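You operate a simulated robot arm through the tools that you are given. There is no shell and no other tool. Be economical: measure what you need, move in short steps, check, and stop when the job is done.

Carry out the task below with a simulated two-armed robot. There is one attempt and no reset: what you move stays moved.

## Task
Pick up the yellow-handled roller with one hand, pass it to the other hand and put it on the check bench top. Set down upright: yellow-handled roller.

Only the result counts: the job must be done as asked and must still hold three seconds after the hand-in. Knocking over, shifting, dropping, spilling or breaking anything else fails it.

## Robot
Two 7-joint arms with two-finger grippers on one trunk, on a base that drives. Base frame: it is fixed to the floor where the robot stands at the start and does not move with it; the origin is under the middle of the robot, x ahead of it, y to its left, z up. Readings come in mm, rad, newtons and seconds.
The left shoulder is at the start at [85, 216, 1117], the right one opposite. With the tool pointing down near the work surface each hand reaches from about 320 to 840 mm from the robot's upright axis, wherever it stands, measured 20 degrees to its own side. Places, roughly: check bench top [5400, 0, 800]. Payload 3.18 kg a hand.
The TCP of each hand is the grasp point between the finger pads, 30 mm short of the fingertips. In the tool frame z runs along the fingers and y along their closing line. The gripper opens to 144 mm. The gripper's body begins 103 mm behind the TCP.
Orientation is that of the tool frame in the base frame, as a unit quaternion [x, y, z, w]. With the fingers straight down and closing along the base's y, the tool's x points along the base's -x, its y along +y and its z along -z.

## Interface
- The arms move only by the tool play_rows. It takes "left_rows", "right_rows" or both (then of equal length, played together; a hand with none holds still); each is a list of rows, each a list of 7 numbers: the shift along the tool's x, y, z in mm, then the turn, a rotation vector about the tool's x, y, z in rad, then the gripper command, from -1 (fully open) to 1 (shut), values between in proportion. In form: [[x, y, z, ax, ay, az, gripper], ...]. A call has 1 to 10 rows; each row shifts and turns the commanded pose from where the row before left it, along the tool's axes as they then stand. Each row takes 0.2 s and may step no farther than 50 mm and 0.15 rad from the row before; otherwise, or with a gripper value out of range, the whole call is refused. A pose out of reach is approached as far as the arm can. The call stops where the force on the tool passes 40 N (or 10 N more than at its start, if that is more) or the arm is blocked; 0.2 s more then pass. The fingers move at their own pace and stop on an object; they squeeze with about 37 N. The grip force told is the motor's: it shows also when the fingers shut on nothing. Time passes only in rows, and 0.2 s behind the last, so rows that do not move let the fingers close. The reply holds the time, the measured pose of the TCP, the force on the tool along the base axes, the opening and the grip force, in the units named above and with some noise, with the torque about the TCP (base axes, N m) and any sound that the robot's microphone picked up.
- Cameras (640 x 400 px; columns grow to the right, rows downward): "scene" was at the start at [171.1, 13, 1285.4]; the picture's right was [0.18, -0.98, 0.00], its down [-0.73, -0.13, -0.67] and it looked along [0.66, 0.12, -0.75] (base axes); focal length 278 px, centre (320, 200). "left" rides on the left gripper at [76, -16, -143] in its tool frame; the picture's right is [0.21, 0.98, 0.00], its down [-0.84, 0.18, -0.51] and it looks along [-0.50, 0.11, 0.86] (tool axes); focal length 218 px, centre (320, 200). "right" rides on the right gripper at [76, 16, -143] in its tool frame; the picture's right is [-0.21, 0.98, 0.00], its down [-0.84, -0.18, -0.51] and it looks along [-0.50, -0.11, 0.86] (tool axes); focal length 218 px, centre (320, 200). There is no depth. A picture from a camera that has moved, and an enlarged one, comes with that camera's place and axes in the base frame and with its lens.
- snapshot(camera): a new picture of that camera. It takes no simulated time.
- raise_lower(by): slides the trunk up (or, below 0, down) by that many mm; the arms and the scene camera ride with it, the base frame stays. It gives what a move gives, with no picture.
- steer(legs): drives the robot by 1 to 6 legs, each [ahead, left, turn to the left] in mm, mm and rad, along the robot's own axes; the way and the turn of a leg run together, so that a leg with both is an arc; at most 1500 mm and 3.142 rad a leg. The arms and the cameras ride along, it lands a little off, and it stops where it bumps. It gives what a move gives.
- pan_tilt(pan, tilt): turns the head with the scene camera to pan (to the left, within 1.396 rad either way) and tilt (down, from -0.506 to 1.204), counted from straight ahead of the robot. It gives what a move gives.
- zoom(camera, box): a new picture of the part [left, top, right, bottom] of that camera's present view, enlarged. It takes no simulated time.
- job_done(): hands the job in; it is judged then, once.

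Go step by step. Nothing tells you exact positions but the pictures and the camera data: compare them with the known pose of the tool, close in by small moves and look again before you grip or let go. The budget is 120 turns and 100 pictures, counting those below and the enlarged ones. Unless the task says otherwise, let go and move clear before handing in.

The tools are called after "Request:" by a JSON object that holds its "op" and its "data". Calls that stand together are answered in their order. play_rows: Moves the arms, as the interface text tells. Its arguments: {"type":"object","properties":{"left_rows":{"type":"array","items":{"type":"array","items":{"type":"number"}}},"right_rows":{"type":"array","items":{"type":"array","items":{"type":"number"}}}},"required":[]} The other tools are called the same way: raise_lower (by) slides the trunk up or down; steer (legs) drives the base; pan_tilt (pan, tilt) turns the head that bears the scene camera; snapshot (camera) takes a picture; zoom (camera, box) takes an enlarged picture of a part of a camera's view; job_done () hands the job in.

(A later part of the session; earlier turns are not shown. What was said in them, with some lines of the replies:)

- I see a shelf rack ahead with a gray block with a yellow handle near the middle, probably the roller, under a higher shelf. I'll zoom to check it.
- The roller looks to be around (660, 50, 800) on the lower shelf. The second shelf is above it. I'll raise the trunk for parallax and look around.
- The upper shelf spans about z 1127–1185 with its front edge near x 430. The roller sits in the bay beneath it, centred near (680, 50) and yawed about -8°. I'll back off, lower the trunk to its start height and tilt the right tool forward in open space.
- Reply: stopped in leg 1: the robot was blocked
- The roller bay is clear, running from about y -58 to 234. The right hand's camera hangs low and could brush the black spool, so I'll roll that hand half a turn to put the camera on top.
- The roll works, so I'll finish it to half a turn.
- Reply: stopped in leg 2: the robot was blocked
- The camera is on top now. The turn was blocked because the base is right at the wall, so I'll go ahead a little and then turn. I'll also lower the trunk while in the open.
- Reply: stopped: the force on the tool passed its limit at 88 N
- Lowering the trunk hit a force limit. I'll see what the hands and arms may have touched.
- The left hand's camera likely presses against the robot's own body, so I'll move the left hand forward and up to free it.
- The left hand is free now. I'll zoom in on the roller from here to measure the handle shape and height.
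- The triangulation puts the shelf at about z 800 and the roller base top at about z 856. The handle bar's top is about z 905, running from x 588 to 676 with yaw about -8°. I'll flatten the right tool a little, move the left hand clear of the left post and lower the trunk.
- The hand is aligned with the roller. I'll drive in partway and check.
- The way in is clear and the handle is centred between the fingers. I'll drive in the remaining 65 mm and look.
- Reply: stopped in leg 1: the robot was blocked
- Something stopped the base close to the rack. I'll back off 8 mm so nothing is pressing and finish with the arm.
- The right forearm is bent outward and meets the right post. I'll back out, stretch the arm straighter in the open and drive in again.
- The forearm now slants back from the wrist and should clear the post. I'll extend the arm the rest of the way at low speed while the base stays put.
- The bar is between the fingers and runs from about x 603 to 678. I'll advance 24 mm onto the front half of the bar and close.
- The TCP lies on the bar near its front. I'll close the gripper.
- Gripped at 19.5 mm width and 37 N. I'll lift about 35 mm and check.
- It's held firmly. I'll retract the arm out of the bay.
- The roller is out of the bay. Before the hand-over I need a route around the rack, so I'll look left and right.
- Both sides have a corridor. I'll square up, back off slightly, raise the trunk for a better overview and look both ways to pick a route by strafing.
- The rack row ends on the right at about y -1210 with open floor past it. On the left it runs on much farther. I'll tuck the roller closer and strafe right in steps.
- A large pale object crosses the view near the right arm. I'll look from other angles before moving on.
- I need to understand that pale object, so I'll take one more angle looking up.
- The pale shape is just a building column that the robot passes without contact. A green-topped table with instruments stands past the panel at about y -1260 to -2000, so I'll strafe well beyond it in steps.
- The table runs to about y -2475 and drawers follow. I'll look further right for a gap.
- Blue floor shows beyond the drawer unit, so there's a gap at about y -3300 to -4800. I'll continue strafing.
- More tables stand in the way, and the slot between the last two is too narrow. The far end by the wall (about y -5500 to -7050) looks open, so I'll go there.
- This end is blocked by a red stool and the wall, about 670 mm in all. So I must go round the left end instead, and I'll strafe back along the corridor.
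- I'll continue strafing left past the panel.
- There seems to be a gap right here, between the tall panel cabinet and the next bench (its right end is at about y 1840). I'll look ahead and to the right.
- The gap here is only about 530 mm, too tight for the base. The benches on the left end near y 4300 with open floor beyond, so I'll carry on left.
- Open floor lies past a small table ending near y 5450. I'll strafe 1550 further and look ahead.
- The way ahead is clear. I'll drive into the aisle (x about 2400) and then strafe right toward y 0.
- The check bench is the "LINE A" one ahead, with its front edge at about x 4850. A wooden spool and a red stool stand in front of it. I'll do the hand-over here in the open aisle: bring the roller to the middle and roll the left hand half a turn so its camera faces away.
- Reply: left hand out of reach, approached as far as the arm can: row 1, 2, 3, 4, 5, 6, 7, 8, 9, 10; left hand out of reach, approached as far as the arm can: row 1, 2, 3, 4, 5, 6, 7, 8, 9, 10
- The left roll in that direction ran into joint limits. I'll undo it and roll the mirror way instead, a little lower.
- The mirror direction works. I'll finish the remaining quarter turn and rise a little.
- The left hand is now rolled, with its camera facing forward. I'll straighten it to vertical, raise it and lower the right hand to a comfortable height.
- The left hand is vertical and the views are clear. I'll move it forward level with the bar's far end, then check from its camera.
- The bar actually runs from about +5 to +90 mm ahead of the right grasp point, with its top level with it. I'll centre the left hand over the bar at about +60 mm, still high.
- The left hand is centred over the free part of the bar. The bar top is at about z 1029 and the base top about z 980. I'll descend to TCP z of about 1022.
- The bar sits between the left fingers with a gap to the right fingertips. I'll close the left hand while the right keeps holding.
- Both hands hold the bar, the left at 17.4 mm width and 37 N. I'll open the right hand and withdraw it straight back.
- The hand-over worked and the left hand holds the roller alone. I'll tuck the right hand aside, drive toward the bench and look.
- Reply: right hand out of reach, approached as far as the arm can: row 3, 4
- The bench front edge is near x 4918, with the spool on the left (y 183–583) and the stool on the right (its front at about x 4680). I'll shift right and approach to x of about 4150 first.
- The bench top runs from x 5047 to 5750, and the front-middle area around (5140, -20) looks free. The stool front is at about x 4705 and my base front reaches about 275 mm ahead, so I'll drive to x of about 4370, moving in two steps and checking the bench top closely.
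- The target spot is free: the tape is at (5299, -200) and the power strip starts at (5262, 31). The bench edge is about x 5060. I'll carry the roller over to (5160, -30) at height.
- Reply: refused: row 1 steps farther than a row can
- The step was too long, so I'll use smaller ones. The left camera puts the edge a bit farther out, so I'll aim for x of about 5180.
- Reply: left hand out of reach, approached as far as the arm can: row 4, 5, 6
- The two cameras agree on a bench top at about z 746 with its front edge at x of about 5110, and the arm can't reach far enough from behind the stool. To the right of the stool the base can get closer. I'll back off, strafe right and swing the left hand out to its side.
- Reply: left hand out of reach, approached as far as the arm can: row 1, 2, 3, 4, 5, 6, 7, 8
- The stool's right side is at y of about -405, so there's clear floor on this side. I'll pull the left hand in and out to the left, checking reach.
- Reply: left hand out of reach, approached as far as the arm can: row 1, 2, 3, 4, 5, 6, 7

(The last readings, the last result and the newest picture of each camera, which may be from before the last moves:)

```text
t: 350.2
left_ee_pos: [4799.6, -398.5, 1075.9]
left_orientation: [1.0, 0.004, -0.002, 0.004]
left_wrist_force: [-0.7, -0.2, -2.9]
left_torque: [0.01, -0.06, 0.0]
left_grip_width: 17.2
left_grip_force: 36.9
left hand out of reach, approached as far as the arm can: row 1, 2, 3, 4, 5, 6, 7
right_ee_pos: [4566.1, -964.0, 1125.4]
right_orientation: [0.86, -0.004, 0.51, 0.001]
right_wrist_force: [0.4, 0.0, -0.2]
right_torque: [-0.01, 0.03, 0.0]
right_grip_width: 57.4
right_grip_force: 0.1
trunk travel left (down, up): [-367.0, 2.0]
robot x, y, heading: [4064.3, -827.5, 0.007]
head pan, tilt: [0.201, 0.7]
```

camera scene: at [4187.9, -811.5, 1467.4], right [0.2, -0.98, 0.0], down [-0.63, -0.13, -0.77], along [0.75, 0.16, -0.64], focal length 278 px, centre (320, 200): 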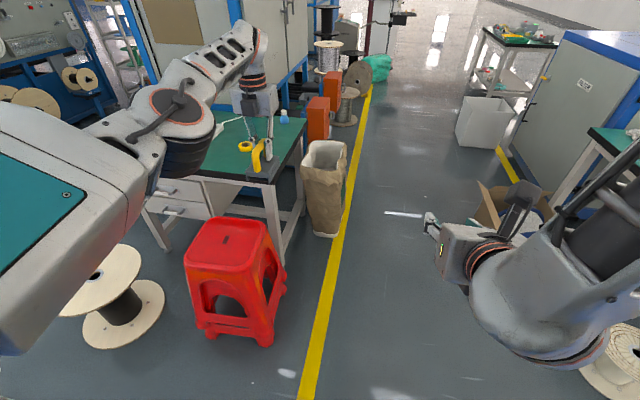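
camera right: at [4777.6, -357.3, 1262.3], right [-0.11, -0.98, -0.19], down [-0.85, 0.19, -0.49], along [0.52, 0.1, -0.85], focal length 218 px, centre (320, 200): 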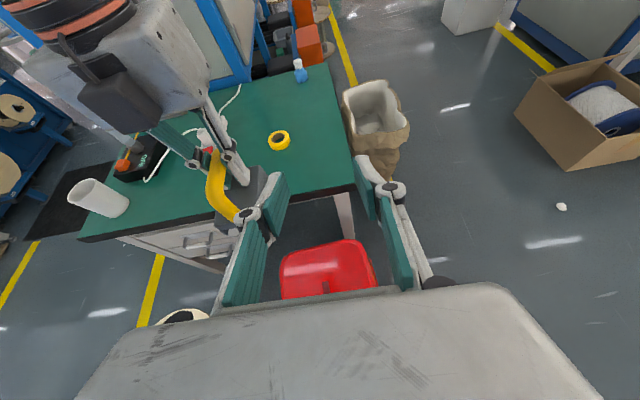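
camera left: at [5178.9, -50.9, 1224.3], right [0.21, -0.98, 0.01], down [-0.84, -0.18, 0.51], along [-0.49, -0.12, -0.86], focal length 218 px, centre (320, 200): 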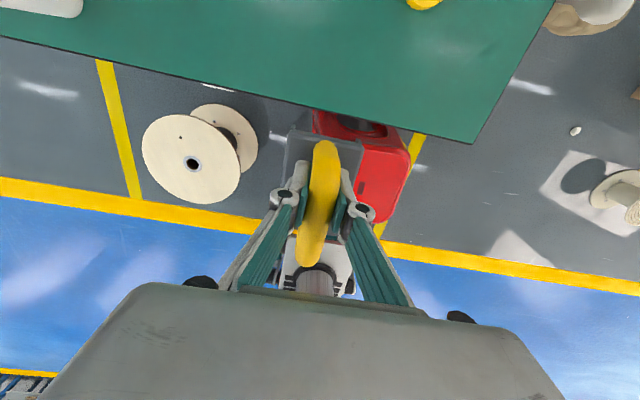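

The left arm only slides along its outer reach, but this pose is usable. I'll position with the base and lower with the trunk, driving so the roller is over about (5218, -338) on the bench's front-right area.

Request:
{"op": "steer", "data": {"legs": [[0, 62, -0.007], [418, 0, 0]]}}

Request:
{"op": "snapshot", "data": {"camera": "left"}}

Request:
{"op": "snapshot", "data": {"camera": "scene"}}

```text
t: 353.6
left_ee_pos: [5223.4, -345.3, 1076.6]
left_orientation: [1.0, 0.001, -0.001, 0.005]
left_wrist_force: [0.2, 0.9, -2.4]
left_torque: [0.0, -0.05, 0.02]
left_grip_width: 17.7
left_grip_force: 36.4
right_ee_pos: [4983.9, -906.5, 1125.4]
right_orientation: [0.861, -0.007, 0.509, 0.002]
right_wrist_force: [0.4, -0.3, -0.1]
right_torque: [-0.01, -0.03, 0.01]
right_grip_width: 57.5
right_grip_force: 0.0
trunk travel left (down, up): [-367.0, 2.0]
robot x, y, heading: [4485.7, -767.7, -0.003]
head pan, tilt: [0.201, 0.7]
```

```text
16 pictures are left
camera left: at [5299.2, -326.3, 1218.2], right [0.21, -0.98, 0.01], down [-0.84, -0.18, 0.51], along [-0.5, -0.11, -0.86], focal length 218 px, centre (320, 200)
```

left: 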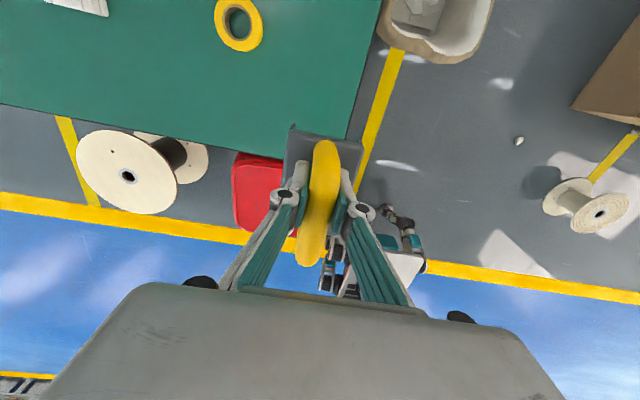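

```text
15 pictures are left
camera scene: at [4606.8, -751.0, 1467.4], right [0.2, -0.98, 0.0], down [-0.63, -0.13, -0.76], along [0.75, 0.15, -0.64], focal length 278 px, centre (320, 200)
```

scene: 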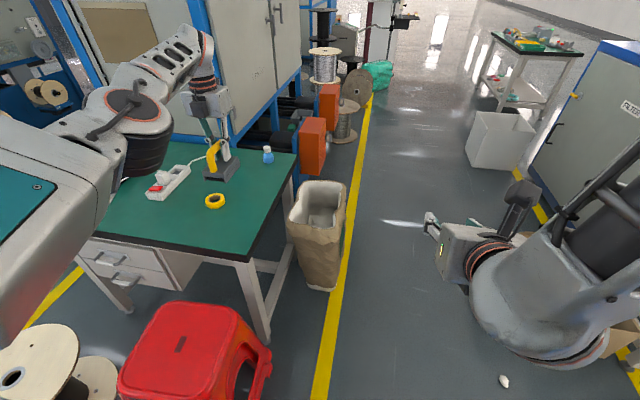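

The roller is over the bench's front-right area, about 45 mm inside the edges with nothing under it. I'll lower by trunk to just above the surface and look.

Request:
{"op": "raise_lower", "data": {"by": -190}}

Request:
{"op": "pan_tilt", "data": {"pan": 0.55, "tilt": 0.5}}

Request:
{"op": "snapshot", "data": {"camera": "scene"}}

Request:
{"op": "snapshot", "data": {"camera": "left"}}

```text
t: 355.2
left_ee_pos: [5217.2, -345.8, 829.5]
left_orientation: [0.998, 0.003, -0.065, 0.006]
left_wrist_force: [0.3, -1.6, 8.4]
left_torque: [0.15, -0.12, 0.01]
left_grip_width: 18.2
left_grip_force: 36.9
right_ee_pos: [4986.4, -907.1, 900.8]
right_orientation: [0.895, -0.007, 0.447, 0.003]
right_wrist_force: [0.3, 0.7, 0.1]
right_torque: [0.0, 0.01, 0.01]
right_grip_width: 57.7
right_grip_force: 0.1
trunk travel left (down, up): [-208.0, 162.0]
robot x, y, heading: [4484.0, -768.3, -0.001]
head pan, tilt: [0.201, 0.7]
stopped: the force on the tool passed its limit at 112 N (the readings are from after the stop); the commanded pose is now the measured one
```

```text
t: 356.1
left_ee_pos: [5219.3, -344.4, 829.7]
left_orientation: [0.998, 0.003, -0.065, 0.005]
left_wrist_force: [-1.0, 0.3, 9.1]
left_torque: [0.28, -0.05, -0.01]
left_grip_width: 18.0
left_grip_force: 37.7
right_ee_pos: [4986.1, -906.3, 901.1]
right_orientation: [0.895, -0.007, 0.447, 0.003]
right_wrist_force: [-0.1, 0.0, 0.4]
right_torque: [-0.04, 0.01, 0.03]
right_grip_width: 57.4
right_grip_force: 0.1
trunk travel left (down, up): [-208.0, 162.0]
robot x, y, heading: [4482.8, -767.4, -0.001]
head pan, tilt: [0.55, 0.499]
```

```text
14 pictures are left
camera scene: at [4648.4, -721.1, 1323.0], right [0.52, -0.85, 0.0], down [-0.41, -0.25, -0.88], along [0.75, 0.46, -0.48], focal length 278 px, centre (320, 200)
```

scene: 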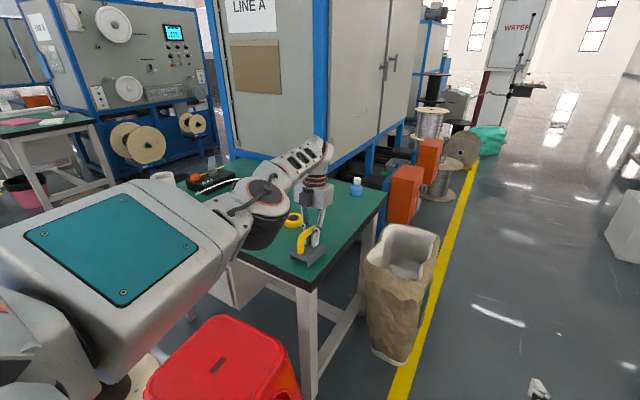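

```text
13 pictures are left
camera left: at [5313.4, -325.8, 960.5], right [0.21, -0.98, -0.02], down [-0.77, -0.18, 0.61], along [-0.6, -0.12, -0.79], focal length 218 px, centre (320, 200)
```

left: 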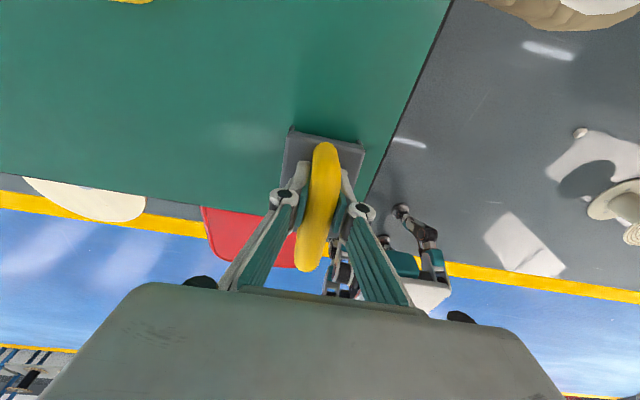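

The trunk stopped on contact and the pose sagged, so the roller touches the bench nose-down by about 0.13 rad. It's still held as before. I'll lift a little with the arm and level the tool.

Request:
{"op": "play_rows", "data": {"left_rows": [[0, 0, -10, 0, 0, 0, 1], [0, 0, -15, 0, 0, 0, 1], [0, 0, -15, 0, 0.044, 0, 1], [0, 0, 0, 0, 0.044, 0, 1], [0, 0, 0, 0, 0.044, 0, 1], [0, 0, 0, 0, 0, 0, 1]]}}

Request:
{"op": "snapshot", "data": {"camera": "left"}}

Request:
{"op": "zoom", "data": {"camera": "scene", "box": [220, 150, 420, 300]}}

```text
t: 357.4
left_ee_pos: [5223.8, -343.8, 867.8]
left_orientation: [1.0, 0.003, 0.0, 0.005]
left_wrist_force: [1.1, -0.1, -3.4]
left_torque: [0.03, -0.01, 0.01]
left_grip_width: 17.9
left_grip_force: 37.0
right_ee_pos: [4986.6, -906.8, 900.9]
right_orientation: [0.895, -0.008, 0.447, 0.004]
right_wrist_force: [0.0, 0.2, 0.0]
right_torque: [0.01, -0.03, 0.02]
right_grip_width: 57.6
right_grip_force: 0.0
trunk travel left (down, up): [-208.0, 162.0]
robot x, y, heading: [4484.4, -765.8, -0.001]
head pan, tilt: [0.55, 0.499]
```

```text
12 pictures are left
camera left: at [5301.3, -325.4, 1010.2], right [0.21, -0.98, 0.01], down [-0.84, -0.18, 0.51], along [-0.5, -0.12, -0.86], focal length 218 px, centre (320, 200)
```

left: 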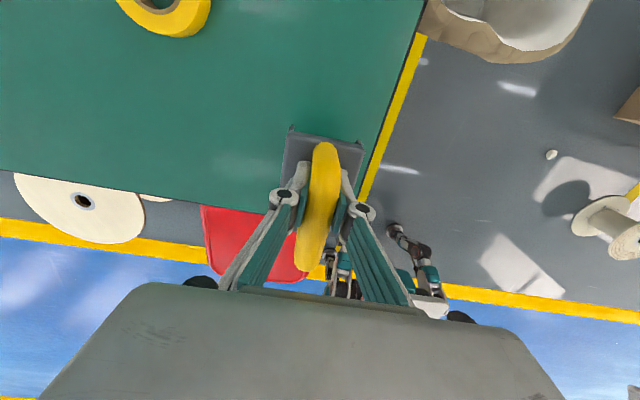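

```text
2.67 times, centred on (320, 225) of scene
camera zoom: at [4649.7, -720.5, 1322.7], right [0.52, -0.85, 0.0], down [-0.41, -0.25, -0.88], along [0.75, 0.46, -0.48], focal length 741 px, centre (320, 133)
```

zoom: 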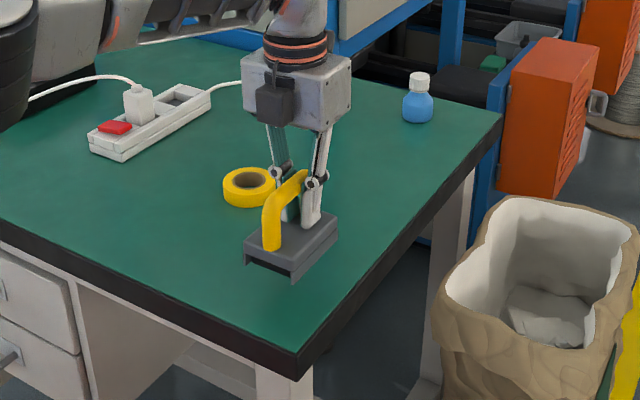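

The roller is level and held over the bench with clear space around it. I'll lower with the arm, slowly at the end.

Request:
{"op": "play_rows", "data": {"left_rows": [[0, 0, 12, 0, 0, 0, 1], [0, 0, 12, 0, 0, 0, 1], [0, 0, 6, 0, 0, 0, 1], [0, 0, 4, 0, 0, 0, 1], [0, 0, 0, 0, 0, 0, 1]]}}

Request:
{"op": "zoom", "data": {"camera": "scene", "box": [260, 200, 360, 275]}}

```text
t: 358.6
left_ee_pos: [5223.6, -344.5, 834.8]
left_orientation: [1.0, 0.003, 0.0, 0.006]
left_wrist_force: [-0.4, 0.5, -3.0]
left_torque: [0.03, -0.07, -0.01]
left_grip_width: 18.2
left_grip_force: 37.2
right_ee_pos: [4985.9, -907.1, 902.0]
right_orientation: [0.895, -0.008, 0.447, 0.003]
right_wrist_force: [-0.2, 0.7, -0.4]
right_torque: [0.0, -0.01, -0.02]
right_grip_width: 57.9
right_grip_force: 0.2
trunk travel left (down, up): [-208.0, 162.0]
robot x, y, heading: [4483.8, -767.1, -0.003]
head pan, tilt: [0.55, 0.499]
```

```text
5.33 times, centred on (310, 238) of scene
camera zoom: at [4649.4, -720.4, 1322.8], right [0.52, -0.85, 0.0], down [-0.41, -0.25, -0.88], along [0.75, 0.46, -0.48], focal length 1483 px, centre (373, 0)
```

zoom: 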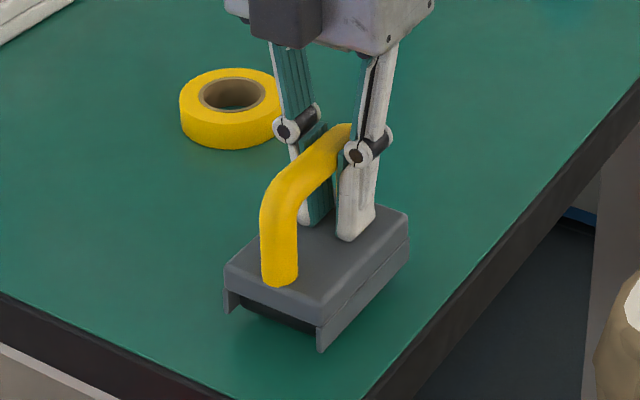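

It's still a little above the surface. I'll lower in 3 mm steps and watch the force.

Request:
{"op": "play_rows", "data": {"left_rows": [[0, 0, 3, 0, 0, 0, 1], [0, 0, 3, 0, 0, 0, 1], [0, 0, 0, 0, 0, 0, 1]]}}

Request:
{"op": "play_rows", "data": {"left_rows": [[0, 0, 3, 0, 0, 0, 1], [0, 0, 0, 0, 0, 0, 1]]}}

Request:
{"op": "play_rows", "data": {"left_rows": [[0, 0, 2, 0, 0, 0, 1], [0, 0, 0, 0, 0, 0, 1]]}}

```text
t: 359.4
left_ee_pos: [5223.3, -343.8, 828.9]
left_orientation: [1.0, 0.003, 0.001, 0.005]
left_wrist_force: [-0.1, 0.3, -0.2]
left_torque: [0.1, -0.12, 0.0]
left_grip_width: 18.4
left_grip_force: 36.6
right_ee_pos: [4987.2, -906.3, 901.8]
right_orientation: [0.895, -0.008, 0.446, 0.003]
right_wrist_force: [1.1, -0.4, -0.6]
right_torque: [-0.01, 0.02, -0.02]
right_grip_width: 57.6
right_grip_force: 0.0
trunk travel left (down, up): [-208.0, 162.0]
robot x, y, heading: [4484.2, -765.8, -0.003]
head pan, tilt: [0.55, 0.499]
```

```text
t: 360.1
left_ee_pos: [5224.2, -343.8, 827.6]
left_orientation: [1.0, 0.004, 0.003, 0.005]
left_wrist_force: [0.7, 1.5, 12.8]
left_torque: [0.36, -0.14, -0.05]
left_grip_width: 18.3
left_grip_force: 37.0
right_ee_pos: [4985.2, -906.7, 903.0]
right_orientation: [0.894, -0.007, 0.448, 0.002]
right_wrist_force: [-0.4, 0.6, -0.1]
right_torque: [0.01, 0.0, 0.0]
right_grip_width: 57.7
right_grip_force: 0.0
trunk travel left (down, up): [-208.0, 162.0]
robot x, y, heading: [4483.9, -766.2, -0.002]
head pan, tilt: [0.55, 0.499]
```

```text
t: 360.6
left_ee_pos: [5223.6, -344.6, 828.2]
left_orientation: [1.0, 0.003, 0.003, 0.005]
left_wrist_force: [1.0, 2.8, 28.6]
left_torque: [0.24, 0.46, -0.01]
left_grip_width: 18.3
left_grip_force: 36.9
right_ee_pos: [4985.8, -907.2, 904.0]
right_orientation: [0.894, -0.008, 0.449, 0.003]
right_wrist_force: [-0.1, -0.3, 1.1]
right_torque: [0.02, 0.0, 0.01]
right_grip_width: 57.7
right_grip_force: 0.1
trunk travel left (down, up): [-208.0, 162.0]
robot x, y, heading: [4485.3, -764.6, -0.001]
head pan, tilt: [0.55, 0.499]
```

It's on the bench, with 28 N of contact force at TCP z 828. I'll ease off 3 mm and release.

Request:
{"op": "play_rows", "data": {"left_rows": [[0, 0, -2.5, 0, 0, 0, 1], [0, 0, 0, 0, 0, 0, 0.7], [0, 0, 0, 0, 0, 0, 0.3], [0, 0, 0, 0, 0, 0, 0.2]]}}

Request:
{"op": "zoom", "data": {"camera": "scene", "box": [260, 200, 360, 275]}}

Request:
{"op": "snapshot", "data": {"camera": "left"}}

```text
t: 361.6
left_ee_pos: [5222.6, -344.5, 824.2]
left_orientation: [1.0, 0.003, -0.002, 0.006]
left_wrist_force: [-0.8, 0.1, 13.9]
left_torque: [0.02, 0.0, -0.05]
left_grip_width: 62.7
left_grip_force: 8.1
right_ee_pos: [4985.8, -907.6, 901.4]
right_orientation: [0.894, -0.007, 0.447, 0.002]
right_wrist_force: [0.5, -0.4, 0.9]
right_torque: [0.01, -0.02, 0.02]
right_grip_width: 57.6
right_grip_force: 0.1
trunk travel left (down, up): [-208.0, 162.0]
robot x, y, heading: [4489.2, -768.1, 0.004]
head pan, tilt: [0.55, 0.499]
```

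```text
5.33 times, centred on (310, 238) of scene
camera zoom: at [4648.8, -720.9, 1322.7], right [0.52, -0.85, 0.0], down [-0.41, -0.25, -0.88], along [0.75, 0.46, -0.48], focal length 1483 px, centre (373, 0)
```

zoom: 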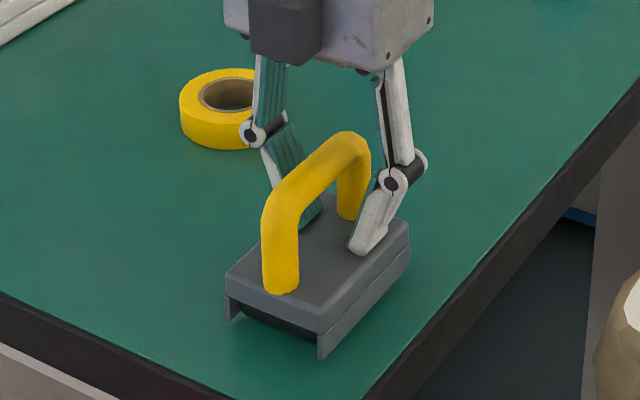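

```text
8 pictures are left
camera left: at [5300.2, -326.0, 967.1], right [0.21, -0.98, 0.01], down [-0.84, -0.18, 0.51], along [-0.5, -0.12, -0.86], focal length 218 px, centre (320, 200)
```

left: 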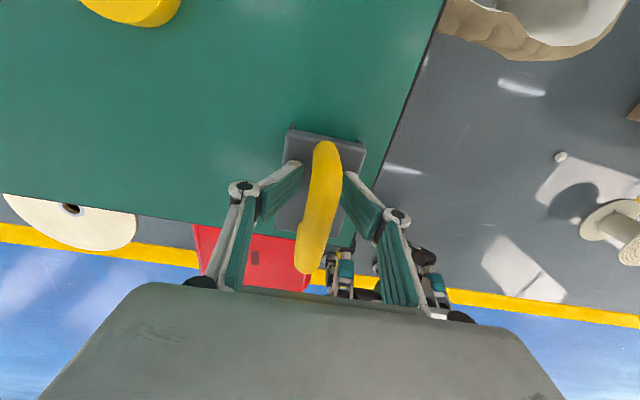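

The roller stands on its base and the fingers are clear of the handle. They rest lightly on the base top, so I'll lift straight up.

Request:
{"op": "play_rows", "data": {"left_rows": [[0, 0, -8, 0, 0, 0, 0.2], [0, 0, -20, 0, 0, 0, 0.2], [0, 0, -40, 0, 0, 0, 0.2], [0, 0, -45, 0, 0, 0, 0.2]]}}

Request:
{"op": "zoom", "data": {"camera": "scene", "box": [220, 150, 420, 300]}}

```text
t: 362.6
left_ee_pos: [5221.8, -343.4, 940.4]
left_orientation: [1.0, 0.003, 0.001, 0.005]
left_wrist_force: [0.5, 0.8, -0.4]
left_torque: [0.04, 0.04, 0.03]
left_grip_width: 57.9
left_grip_force: 0.2
right_ee_pos: [4986.8, -907.7, 902.2]
right_orientation: [0.894, -0.007, 0.447, 0.003]
right_wrist_force: [0.3, -0.4, -0.1]
right_torque: [0.01, -0.02, 0.02]
right_grip_width: 57.5
right_grip_force: 0.1
trunk travel left (down, up): [-208.0, 162.0]
robot x, y, heading: [4485.5, -762.6, -0.002]
head pan, tilt: [0.55, 0.499]
```

```text
2.67 times, centred on (320, 225) of scene
camera zoom: at [4648.2, -721.2, 1323.2], right [0.52, -0.85, 0.0], down [-0.41, -0.25, -0.88], along [0.75, 0.46, -0.48], focal length 741 px, centre (320, 133)
```

zoom: 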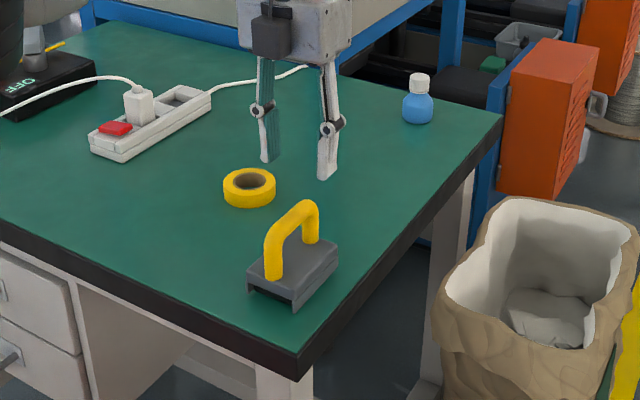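

The roller stands upright on the check bench, the hand is clear above it, and nothing else there was disturbed. Handing in now.

Request:
{"op": "job_done", "data": {}}

```text
The job is handed in.
```

The yellow-handled roller is standing upright on the front-right corner of the check bench. The right hand picked it up, passed it to the left hand, and the left hand set it down and moved clear. The final picture shows it released, with the things around it on the bench undisturbed.

While backing up early on, the base was stopped once by something behind it and once against the rack. I saw no sign that either moved anything.
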